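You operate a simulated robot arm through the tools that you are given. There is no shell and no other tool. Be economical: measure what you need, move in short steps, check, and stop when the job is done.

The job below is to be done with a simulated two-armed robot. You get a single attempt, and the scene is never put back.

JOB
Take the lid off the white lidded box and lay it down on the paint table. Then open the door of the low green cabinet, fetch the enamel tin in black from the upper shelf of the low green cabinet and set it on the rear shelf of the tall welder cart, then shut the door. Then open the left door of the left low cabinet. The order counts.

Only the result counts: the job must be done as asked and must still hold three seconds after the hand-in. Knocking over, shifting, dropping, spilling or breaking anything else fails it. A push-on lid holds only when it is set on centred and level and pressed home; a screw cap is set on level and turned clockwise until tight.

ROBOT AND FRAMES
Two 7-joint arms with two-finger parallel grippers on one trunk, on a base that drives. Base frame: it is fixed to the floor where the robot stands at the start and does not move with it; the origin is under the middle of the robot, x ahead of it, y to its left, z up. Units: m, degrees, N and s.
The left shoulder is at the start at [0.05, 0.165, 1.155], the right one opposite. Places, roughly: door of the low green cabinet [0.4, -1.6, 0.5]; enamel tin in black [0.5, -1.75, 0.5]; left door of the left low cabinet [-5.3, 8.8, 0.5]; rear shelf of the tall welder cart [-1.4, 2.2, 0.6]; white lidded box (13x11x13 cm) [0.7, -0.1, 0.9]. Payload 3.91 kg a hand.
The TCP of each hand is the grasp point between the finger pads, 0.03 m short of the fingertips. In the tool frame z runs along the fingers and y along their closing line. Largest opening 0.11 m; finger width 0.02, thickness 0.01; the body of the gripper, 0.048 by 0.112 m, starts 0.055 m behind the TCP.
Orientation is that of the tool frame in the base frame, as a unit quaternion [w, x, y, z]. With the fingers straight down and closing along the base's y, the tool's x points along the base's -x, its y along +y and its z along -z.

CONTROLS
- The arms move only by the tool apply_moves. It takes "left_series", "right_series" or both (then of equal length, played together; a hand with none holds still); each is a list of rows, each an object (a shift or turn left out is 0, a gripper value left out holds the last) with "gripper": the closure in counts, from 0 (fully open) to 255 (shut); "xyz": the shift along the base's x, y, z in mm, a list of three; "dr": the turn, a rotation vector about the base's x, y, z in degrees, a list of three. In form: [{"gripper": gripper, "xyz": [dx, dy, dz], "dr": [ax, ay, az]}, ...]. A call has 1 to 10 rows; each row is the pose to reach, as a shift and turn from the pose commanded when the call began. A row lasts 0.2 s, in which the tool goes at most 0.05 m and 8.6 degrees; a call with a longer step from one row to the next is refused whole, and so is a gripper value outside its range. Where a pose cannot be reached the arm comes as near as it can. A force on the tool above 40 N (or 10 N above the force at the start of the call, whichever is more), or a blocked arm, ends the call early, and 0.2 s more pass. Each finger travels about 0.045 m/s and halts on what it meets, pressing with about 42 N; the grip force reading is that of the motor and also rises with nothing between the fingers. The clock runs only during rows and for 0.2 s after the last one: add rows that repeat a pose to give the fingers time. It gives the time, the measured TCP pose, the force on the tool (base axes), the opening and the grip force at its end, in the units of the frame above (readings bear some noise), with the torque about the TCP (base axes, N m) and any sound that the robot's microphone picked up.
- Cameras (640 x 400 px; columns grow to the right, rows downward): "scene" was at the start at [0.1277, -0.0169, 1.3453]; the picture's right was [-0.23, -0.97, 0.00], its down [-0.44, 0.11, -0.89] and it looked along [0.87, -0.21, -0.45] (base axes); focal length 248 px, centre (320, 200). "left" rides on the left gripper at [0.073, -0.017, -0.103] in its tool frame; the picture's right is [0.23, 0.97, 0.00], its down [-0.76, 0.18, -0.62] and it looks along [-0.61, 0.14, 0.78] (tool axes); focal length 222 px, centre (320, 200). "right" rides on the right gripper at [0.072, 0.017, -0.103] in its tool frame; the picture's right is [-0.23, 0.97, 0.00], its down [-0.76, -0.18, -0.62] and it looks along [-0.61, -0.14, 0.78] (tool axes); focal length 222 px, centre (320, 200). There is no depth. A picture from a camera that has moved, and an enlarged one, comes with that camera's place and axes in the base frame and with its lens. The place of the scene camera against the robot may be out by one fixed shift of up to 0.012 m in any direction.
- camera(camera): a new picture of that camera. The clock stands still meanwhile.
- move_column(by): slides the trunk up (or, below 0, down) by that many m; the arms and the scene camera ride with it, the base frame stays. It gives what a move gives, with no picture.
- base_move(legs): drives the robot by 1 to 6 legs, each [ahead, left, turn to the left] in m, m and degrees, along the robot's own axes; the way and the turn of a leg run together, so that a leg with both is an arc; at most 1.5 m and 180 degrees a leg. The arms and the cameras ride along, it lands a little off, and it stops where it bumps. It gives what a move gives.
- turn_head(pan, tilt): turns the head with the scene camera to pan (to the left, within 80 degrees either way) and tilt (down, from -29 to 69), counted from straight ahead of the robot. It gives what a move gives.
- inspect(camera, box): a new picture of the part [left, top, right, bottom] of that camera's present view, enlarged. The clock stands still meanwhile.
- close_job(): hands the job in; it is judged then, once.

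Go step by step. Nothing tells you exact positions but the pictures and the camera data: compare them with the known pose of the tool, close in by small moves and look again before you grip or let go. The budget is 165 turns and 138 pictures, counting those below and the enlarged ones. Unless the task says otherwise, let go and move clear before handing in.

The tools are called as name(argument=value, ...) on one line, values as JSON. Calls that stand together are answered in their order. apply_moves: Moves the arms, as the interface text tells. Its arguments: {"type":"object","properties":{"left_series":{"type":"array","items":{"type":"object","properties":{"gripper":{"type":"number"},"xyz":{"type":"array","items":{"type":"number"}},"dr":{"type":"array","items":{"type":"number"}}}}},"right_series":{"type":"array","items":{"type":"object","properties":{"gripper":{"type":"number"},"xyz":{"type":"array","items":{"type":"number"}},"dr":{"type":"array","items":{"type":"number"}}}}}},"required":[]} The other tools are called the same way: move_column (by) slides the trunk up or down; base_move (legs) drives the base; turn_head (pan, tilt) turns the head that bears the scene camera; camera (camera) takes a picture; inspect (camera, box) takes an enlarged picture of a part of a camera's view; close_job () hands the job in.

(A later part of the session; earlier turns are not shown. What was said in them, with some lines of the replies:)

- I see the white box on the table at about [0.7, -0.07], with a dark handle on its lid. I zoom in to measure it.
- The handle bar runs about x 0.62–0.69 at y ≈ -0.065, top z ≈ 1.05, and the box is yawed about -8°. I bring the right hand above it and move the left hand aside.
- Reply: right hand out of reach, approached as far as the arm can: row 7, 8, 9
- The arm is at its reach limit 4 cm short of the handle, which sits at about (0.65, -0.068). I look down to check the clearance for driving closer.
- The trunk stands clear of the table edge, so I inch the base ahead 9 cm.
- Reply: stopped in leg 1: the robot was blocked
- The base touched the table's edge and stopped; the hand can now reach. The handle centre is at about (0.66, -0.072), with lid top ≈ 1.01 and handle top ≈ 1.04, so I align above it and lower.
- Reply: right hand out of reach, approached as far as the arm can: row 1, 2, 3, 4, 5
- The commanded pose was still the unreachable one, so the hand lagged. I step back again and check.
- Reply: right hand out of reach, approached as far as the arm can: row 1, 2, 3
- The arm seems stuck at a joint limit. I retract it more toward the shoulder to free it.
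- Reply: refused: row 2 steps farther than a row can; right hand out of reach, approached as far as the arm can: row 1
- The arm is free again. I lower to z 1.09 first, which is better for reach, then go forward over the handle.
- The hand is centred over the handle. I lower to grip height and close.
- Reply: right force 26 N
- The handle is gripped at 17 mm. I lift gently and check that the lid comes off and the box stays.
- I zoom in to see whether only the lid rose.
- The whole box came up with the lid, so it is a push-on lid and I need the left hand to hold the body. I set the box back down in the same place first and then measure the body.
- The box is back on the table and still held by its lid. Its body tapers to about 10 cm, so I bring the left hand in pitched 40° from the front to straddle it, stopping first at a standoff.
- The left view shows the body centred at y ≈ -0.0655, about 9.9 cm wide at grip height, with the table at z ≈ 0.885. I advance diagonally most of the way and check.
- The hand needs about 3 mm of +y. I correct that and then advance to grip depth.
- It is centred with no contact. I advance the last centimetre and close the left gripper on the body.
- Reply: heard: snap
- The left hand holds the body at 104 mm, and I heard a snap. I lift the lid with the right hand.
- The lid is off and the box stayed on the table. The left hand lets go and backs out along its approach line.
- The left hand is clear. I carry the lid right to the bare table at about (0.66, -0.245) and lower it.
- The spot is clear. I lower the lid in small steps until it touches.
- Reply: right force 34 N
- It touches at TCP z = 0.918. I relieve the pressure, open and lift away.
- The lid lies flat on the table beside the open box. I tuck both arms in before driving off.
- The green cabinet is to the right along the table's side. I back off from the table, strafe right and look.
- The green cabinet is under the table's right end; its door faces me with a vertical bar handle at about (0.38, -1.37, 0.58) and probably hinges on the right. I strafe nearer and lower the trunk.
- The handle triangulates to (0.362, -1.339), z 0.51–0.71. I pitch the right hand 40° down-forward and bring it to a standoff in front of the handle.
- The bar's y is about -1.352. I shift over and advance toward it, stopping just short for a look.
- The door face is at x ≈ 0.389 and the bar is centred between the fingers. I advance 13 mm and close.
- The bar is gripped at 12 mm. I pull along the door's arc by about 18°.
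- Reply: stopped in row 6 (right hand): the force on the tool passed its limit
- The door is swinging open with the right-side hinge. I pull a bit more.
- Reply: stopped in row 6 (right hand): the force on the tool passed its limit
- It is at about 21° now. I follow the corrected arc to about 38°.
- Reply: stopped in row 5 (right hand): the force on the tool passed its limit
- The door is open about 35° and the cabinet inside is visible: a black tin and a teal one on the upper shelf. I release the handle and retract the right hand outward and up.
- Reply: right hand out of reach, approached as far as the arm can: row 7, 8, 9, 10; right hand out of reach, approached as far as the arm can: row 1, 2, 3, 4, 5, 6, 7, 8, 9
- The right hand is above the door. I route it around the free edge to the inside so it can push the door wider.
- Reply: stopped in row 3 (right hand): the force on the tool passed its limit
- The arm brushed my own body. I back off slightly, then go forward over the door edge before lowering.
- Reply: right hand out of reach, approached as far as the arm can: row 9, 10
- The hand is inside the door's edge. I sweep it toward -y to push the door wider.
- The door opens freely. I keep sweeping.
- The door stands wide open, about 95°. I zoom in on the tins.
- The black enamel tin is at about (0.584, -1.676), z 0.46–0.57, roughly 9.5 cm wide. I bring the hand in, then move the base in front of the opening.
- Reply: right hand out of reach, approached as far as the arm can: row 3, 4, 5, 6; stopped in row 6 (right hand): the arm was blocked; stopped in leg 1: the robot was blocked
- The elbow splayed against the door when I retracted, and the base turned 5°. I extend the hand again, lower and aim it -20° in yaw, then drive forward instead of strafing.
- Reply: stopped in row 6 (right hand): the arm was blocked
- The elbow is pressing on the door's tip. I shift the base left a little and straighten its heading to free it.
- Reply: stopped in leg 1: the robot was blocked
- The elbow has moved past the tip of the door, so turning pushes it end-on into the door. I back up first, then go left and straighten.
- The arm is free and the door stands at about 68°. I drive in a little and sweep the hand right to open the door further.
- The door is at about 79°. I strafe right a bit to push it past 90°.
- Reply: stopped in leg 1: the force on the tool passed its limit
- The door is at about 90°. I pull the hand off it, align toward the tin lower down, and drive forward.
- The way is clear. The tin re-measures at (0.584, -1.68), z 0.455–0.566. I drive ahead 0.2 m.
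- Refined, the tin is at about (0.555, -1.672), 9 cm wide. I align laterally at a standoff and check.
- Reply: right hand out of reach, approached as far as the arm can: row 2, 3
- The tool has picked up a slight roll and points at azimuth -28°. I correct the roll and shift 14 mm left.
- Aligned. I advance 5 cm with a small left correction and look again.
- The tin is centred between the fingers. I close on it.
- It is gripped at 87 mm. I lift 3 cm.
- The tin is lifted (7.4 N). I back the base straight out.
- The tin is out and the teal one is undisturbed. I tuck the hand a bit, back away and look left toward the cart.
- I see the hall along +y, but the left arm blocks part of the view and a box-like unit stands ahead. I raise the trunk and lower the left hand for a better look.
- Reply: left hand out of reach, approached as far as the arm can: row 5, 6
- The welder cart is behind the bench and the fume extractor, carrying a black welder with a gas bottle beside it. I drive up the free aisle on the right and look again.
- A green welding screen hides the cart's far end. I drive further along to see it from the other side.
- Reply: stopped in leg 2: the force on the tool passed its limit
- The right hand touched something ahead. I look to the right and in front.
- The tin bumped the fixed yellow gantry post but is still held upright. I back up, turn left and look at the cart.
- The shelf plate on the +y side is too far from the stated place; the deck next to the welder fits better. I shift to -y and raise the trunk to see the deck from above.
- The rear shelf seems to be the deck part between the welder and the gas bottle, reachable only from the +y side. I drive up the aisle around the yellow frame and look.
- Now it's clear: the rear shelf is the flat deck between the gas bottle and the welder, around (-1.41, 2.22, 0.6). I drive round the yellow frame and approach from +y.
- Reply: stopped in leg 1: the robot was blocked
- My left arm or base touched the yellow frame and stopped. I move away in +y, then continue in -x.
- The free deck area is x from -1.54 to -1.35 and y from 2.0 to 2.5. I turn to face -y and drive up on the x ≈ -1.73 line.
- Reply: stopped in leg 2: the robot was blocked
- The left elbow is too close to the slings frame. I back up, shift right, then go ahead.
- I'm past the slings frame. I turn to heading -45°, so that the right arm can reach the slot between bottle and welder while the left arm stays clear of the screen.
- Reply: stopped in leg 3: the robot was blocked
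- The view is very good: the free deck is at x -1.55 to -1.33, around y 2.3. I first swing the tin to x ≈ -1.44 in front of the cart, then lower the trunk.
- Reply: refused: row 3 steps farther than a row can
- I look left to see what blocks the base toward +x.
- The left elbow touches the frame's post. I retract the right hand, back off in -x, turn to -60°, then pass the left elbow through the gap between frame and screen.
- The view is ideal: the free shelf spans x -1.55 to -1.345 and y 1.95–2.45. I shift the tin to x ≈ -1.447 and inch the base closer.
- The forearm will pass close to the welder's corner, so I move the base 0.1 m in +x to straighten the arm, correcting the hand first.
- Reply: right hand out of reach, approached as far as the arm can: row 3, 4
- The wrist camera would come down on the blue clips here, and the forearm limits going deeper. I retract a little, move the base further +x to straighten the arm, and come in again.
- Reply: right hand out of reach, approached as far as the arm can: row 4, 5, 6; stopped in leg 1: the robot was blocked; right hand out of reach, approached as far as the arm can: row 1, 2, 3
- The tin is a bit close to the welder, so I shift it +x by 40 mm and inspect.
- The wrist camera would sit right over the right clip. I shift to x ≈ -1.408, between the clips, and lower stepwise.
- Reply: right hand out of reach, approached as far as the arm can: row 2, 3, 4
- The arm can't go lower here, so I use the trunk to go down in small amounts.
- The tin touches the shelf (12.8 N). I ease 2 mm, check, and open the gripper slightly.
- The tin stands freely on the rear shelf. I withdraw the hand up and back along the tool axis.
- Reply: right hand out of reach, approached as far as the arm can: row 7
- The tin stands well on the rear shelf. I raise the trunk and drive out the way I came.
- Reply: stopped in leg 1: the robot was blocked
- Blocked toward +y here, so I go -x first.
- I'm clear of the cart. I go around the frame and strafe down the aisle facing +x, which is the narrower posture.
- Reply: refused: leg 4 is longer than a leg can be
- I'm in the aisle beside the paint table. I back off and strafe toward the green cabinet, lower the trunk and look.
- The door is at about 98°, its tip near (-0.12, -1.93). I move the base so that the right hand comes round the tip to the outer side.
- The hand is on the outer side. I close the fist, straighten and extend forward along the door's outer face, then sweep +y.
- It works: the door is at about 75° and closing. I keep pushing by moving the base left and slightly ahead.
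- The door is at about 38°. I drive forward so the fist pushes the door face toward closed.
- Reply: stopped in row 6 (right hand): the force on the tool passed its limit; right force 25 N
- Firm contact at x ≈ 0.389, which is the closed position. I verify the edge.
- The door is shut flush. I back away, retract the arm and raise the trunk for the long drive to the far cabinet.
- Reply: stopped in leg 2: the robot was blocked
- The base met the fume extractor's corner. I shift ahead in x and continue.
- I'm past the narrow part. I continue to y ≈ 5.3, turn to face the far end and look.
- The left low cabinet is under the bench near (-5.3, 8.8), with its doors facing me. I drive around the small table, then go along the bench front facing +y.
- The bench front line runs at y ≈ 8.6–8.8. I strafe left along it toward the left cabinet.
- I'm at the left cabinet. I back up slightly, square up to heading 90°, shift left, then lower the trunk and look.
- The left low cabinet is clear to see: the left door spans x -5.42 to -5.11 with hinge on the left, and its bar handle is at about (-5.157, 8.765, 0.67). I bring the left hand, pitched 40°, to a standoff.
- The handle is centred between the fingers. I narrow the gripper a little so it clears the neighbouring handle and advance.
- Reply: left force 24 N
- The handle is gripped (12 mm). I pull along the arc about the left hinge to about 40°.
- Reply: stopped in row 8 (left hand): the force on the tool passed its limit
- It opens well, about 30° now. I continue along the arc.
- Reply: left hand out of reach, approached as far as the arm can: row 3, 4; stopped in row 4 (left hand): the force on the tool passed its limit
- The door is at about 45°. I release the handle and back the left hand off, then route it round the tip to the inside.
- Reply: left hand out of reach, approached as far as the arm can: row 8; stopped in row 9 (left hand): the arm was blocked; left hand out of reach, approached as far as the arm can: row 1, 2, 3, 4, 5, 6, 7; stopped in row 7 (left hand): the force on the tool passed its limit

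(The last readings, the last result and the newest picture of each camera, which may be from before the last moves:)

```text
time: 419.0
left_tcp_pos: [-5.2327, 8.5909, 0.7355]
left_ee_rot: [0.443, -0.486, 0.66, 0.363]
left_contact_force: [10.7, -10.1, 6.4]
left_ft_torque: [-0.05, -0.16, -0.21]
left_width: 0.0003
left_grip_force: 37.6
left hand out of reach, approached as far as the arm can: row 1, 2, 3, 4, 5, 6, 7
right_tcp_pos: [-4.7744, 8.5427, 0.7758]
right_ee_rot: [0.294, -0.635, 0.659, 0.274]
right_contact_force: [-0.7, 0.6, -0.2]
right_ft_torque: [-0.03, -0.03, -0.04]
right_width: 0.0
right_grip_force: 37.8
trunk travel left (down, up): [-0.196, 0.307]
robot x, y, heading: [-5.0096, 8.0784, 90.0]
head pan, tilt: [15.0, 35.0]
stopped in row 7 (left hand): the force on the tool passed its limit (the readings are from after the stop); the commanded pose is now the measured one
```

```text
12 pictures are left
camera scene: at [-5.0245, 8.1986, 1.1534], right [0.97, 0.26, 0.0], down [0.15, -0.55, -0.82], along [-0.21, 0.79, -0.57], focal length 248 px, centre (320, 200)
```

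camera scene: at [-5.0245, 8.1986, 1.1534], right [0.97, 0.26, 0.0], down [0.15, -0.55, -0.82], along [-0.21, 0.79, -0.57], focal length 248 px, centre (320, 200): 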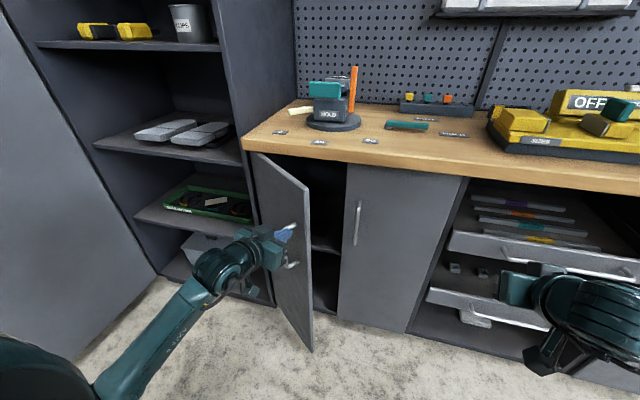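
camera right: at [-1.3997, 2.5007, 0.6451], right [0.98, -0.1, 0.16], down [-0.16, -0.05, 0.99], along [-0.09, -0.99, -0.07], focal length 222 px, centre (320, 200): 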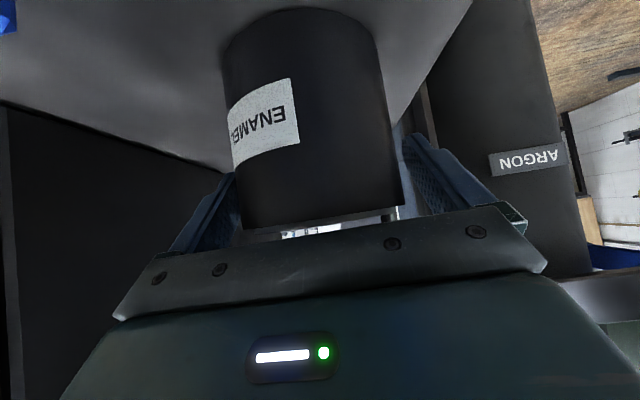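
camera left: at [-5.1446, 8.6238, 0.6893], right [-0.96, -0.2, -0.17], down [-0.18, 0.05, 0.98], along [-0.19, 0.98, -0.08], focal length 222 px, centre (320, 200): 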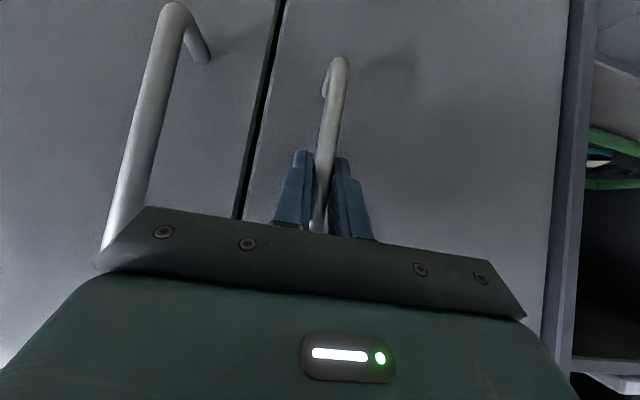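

The left hand slid back onto the outer side. I withdraw it and use the right hand instead: extend it inside the opening line, then sweep left.

apply_moves(left_series=[{"xyz": [0, -30, 0]}, {"xyz": [-5, -65, 0]}, {"xyz": [-10, -100, 0]}, {"xyz": [-15, -135, 0]}, {"xyz": [-15, -160, 0]}, {"xyz": [-15, -160, 0]}], right_series=[{"xyz": [0, 15, -8]}, {"xyz": [0, 35, -16]}, {"xyz": [0, 55, -24]}, {"xyz": [0, 75, -32]}, {"xyz": [0, 90, -40]}, {"xyz": [0, 90, -40]}])

base_move(legs=[[0, 0.26, 0]])

camera(camera="scene")

```text
time: 420.4
left_tcp_pos: [-5.2536, 8.4353, 0.7333]
left_ee_rot: [0.439, -0.487, 0.661, 0.364]
left_contact_force: [-0.6, 0.4, -0.2]
left_ft_torque: [0.01, -0.02, 0.02]
left_width: 0.0
left_grip_force: 37.8
left hand out of reach, approached as far as the arm can: row 5, 6
right_tcp_pos: [-4.7748, 8.6331, 0.7338]
right_ee_rot: [0.295, -0.635, 0.66, 0.273]
right_contact_force: [-0.4, 0.1, -0.2]
right_ft_torque: [0.02, 0.0, -0.01]
right_width: 0.0
right_grip_force: 37.7
trunk travel left (down, up): [-0.196, 0.307]
robot x, y, heading: [-5.0117, 8.0753, 89.7]
head pan, tilt: [15.0, 35.0]
```

```text
time: 422.3
left_tcp_pos: [-5.5134, 8.4361, 0.7334]
left_ee_rot: [0.439, -0.488, 0.661, 0.363]
left_contact_force: [0.3, 0.5, 1.0]
left_ft_torque: [0.03, 0.0, 0.01]
left_width: 0.0
left_grip_force: 37.9
right_tcp_pos: [-5.0329, 8.6329, 0.7333]
right_ee_rot: [0.295, -0.634, 0.66, 0.273]
right_contact_force: [-0.3, -0.3, -0.4]
right_ft_torque: [0.01, -0.01, 0.0]
right_width: 0.0
right_grip_force: 37.8
trunk travel left (down, up): [-0.196, 0.307]
robot x, y, heading: [-5.2719, 8.0817, 90.0]
head pan, tilt: [15.0, 35.0]
```

```text
11 pictures are left
camera scene: at [-5.2847, 8.1992, 1.1533], right [0.97, 0.26, 0.0], down [0.15, -0.55, -0.82], along [-0.21, 0.79, -0.57], focal length 248 px, centre (320, 200)
```

scene: 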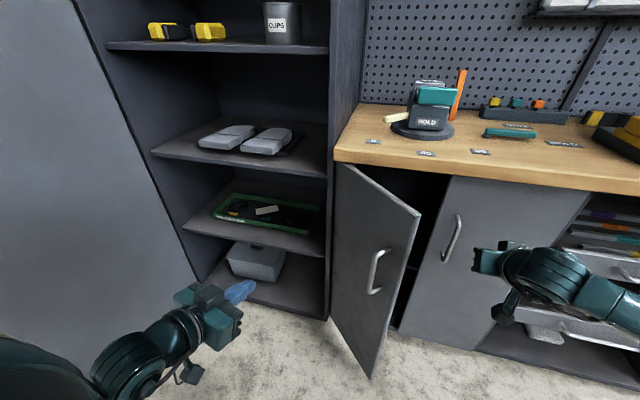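

The door's tip is at about (-5.19, 8.63). I bring the right hand inside, above the neighbouring handle's height, and sweep left and outward.

apply_moves(right_series=[{"xyz": [0, 28, 35]}, {"xyz": [0, 57, 67]}, {"xyz": [-40, 57, 67]}, {"xyz": [-80, 55, 67]}, {"xyz": [-120, 48, 67]}, {"xyz": [-160, 35, 67]}, {"xyz": [-195, 15, 67]}, {"xyz": [-230, -10, 67]}, {"xyz": [-260, -40, 67]}, {"xyz": [-285, -70, 67]}])

camera(camera="scene")

```text
time: 424.5
left_tcp_pos: [-5.5122, 8.4358, 0.7336]
left_ee_rot: [0.438, -0.488, 0.661, 0.363]
left_contact_force: [0.0, -0.2, 0.3]
left_ft_torque: [-0.01, 0.03, 0.01]
left_width: 0.0002
left_grip_force: 37.8
right_tcp_pos: [-5.3185, 8.5626, 0.8]
right_ee_rot: [0.294, -0.635, 0.659, 0.274]
right_contact_force: [0.5, 0.3, 0.3]
right_ft_torque: [-0.01, 0.0, 0.02]
right_width: 0.0
right_grip_force: 38.5
trunk travel left (down, up): [-0.196, 0.307]
robot x, y, heading: [-5.2715, 8.0783, 89.7]
head pan, tilt: [15.0, 35.0]
```

```text
10 pictures are left
camera scene: at [-5.2847, 8.1991, 1.1533], right [0.97, 0.26, 0.0], down [0.15, -0.55, -0.82], along [-0.21, 0.79, -0.57], focal length 248 px, centre (320, 200)
```

scene: 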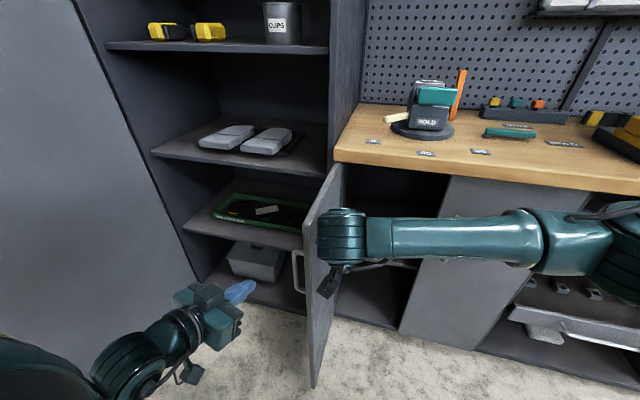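

The door is at about 80°. I push a little more.

apply_moves(right_series=[{"xyz": [-25, -10, 0]}, {"xyz": [-50, -15, 0]}, {"xyz": [-75, -20, 0]}, {"xyz": [-95, -20, 0]}])

camera(camera="scene")

```text
time: 425.3
left_tcp_pos: [-5.5122, 8.4357, 0.7324]
left_ee_rot: [0.439, -0.487, 0.662, 0.363]
left_contact_force: [-0.2, 0.3, -0.3]
left_ft_torque: [0.04, 0.01, 0.0]
left_width: 0.0001
left_grip_force: 37.9
right_tcp_pos: [-5.3838, 8.5449, 0.8029]
right_ee_rot: [0.3, -0.63, 0.664, 0.267]
right_contact_force: [6.5, -5.5, 1.5]
right_ft_torque: [0.16, 0.51, 0.4]
right_width: 0.0001
right_grip_force: 38.2
trunk travel left (down, up): [-0.196, 0.307]
robot x, y, heading: [-5.2702, 8.0777, 90.0]
head pan, tilt: [15.0, 35.0]
stopped in row 4 (right hand): the force on the tool passed its limit (the readings are from after the stop); the commanded pose is now the measured one
```

```text
9 pictures are left
camera scene: at [-5.2838, 8.1986, 1.1534], right [0.97, 0.26, 0.0], down [0.15, -0.55, -0.82], along [-0.21, 0.79, -0.57], focal length 248 px, centre (320, 200)
```

scene: 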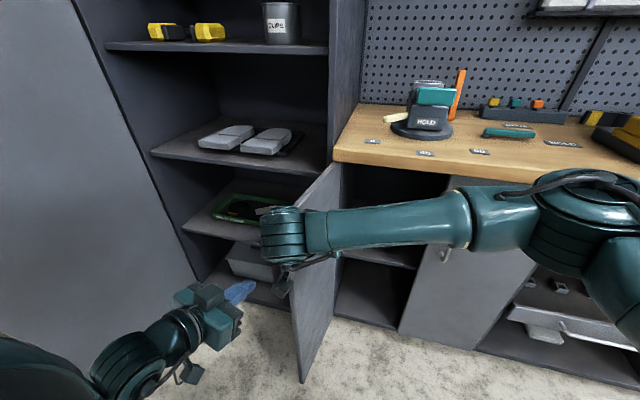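

The door is open past 90°. I withdraw the right hand to +x and back, then check.

apply_moves(right_series=[{"xyz": [30, 0, 0]}, {"xyz": [70, 0, 0]}, {"xyz": [110, -10, 0]}, {"xyz": [150, -25, 0]}, {"xyz": [190, -45, 0]}, {"xyz": [230, -60, 0]}, {"xyz": [265, -75, 0]}])

camera(camera="scene")

```text
time: 426.9
left_tcp_pos: [-5.5126, 8.4364, 0.7325]
left_ee_rot: [0.438, -0.488, 0.662, 0.363]
left_contact_force: [-0.4, 0.3, 0.1]
left_ft_torque: [0.03, -0.03, -0.05]
left_width: 0.0
left_grip_force: 37.6
right_tcp_pos: [-5.1186, 8.4749, 0.8026]
right_ee_rot: [0.3, -0.631, 0.664, 0.267]
right_contact_force: [0.5, 0.7, -0.8]
right_ft_torque: [-0.01, 0.0, -0.03]
right_width: 0.0003
right_grip_force: 37.7
right hand out of reach, approached as far as the arm can: row 7
trunk travel left (down, up): [-0.196, 0.307]
robot x, y, heading: [-5.2726, 8.0802, 90.0]
head pan, tilt: [15.0, 35.0]
```

```text
8 pictures are left
camera scene: at [-5.2845, 8.1992, 1.1533], right [0.97, 0.26, 0.0], down [0.15, -0.55, -0.82], along [-0.21, 0.79, -0.57], focal length 248 px, centre (320, 200)
```

scene: 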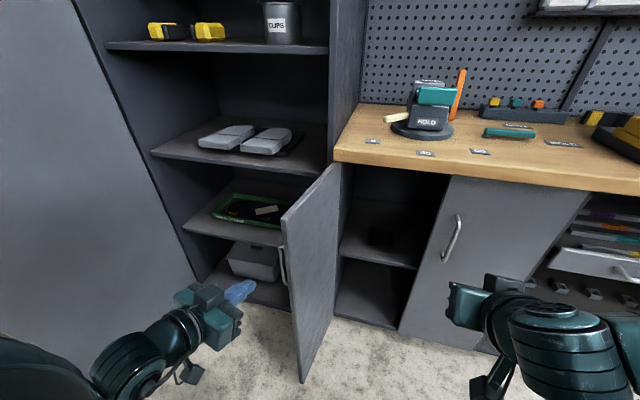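

The left door of the left low cabinet stands open at about 95°, both hands are clear, and the earlier steps are done. I hand the job in.

close_job()

```text
The job is handed in.
```

I did all four steps in the order asked and handed the job in, but the base or arms bumped other equipment several times, and I don't know how it was judged.

- **Lid:** the lid lies flat on the paint table beside the open white box. On the first pull the whole box lifted with the lid. I set it back in the same place, held the body with the left hand and pulled the lid off.
- **Black enamel tin:** it stands on the rear shelf of the tall welder cart, between the gas bottle and the welder. While I carried it, the tin touched a yellow gantry post, but it stayed gripped and upright.
- **Green cabinet door:** it is pushed shut and looked flush in the last picture.
- **Left low cabinet:** its left door stands open at about 95°, and both hands are clear of it.

**Bumps:** besides the gantry post, I touched the paint table's edge, the yellow slings frame (more than once), the fume extractor and the green cabinet's door. I saw nothing fall or move, but I did not go back to check each one closely.
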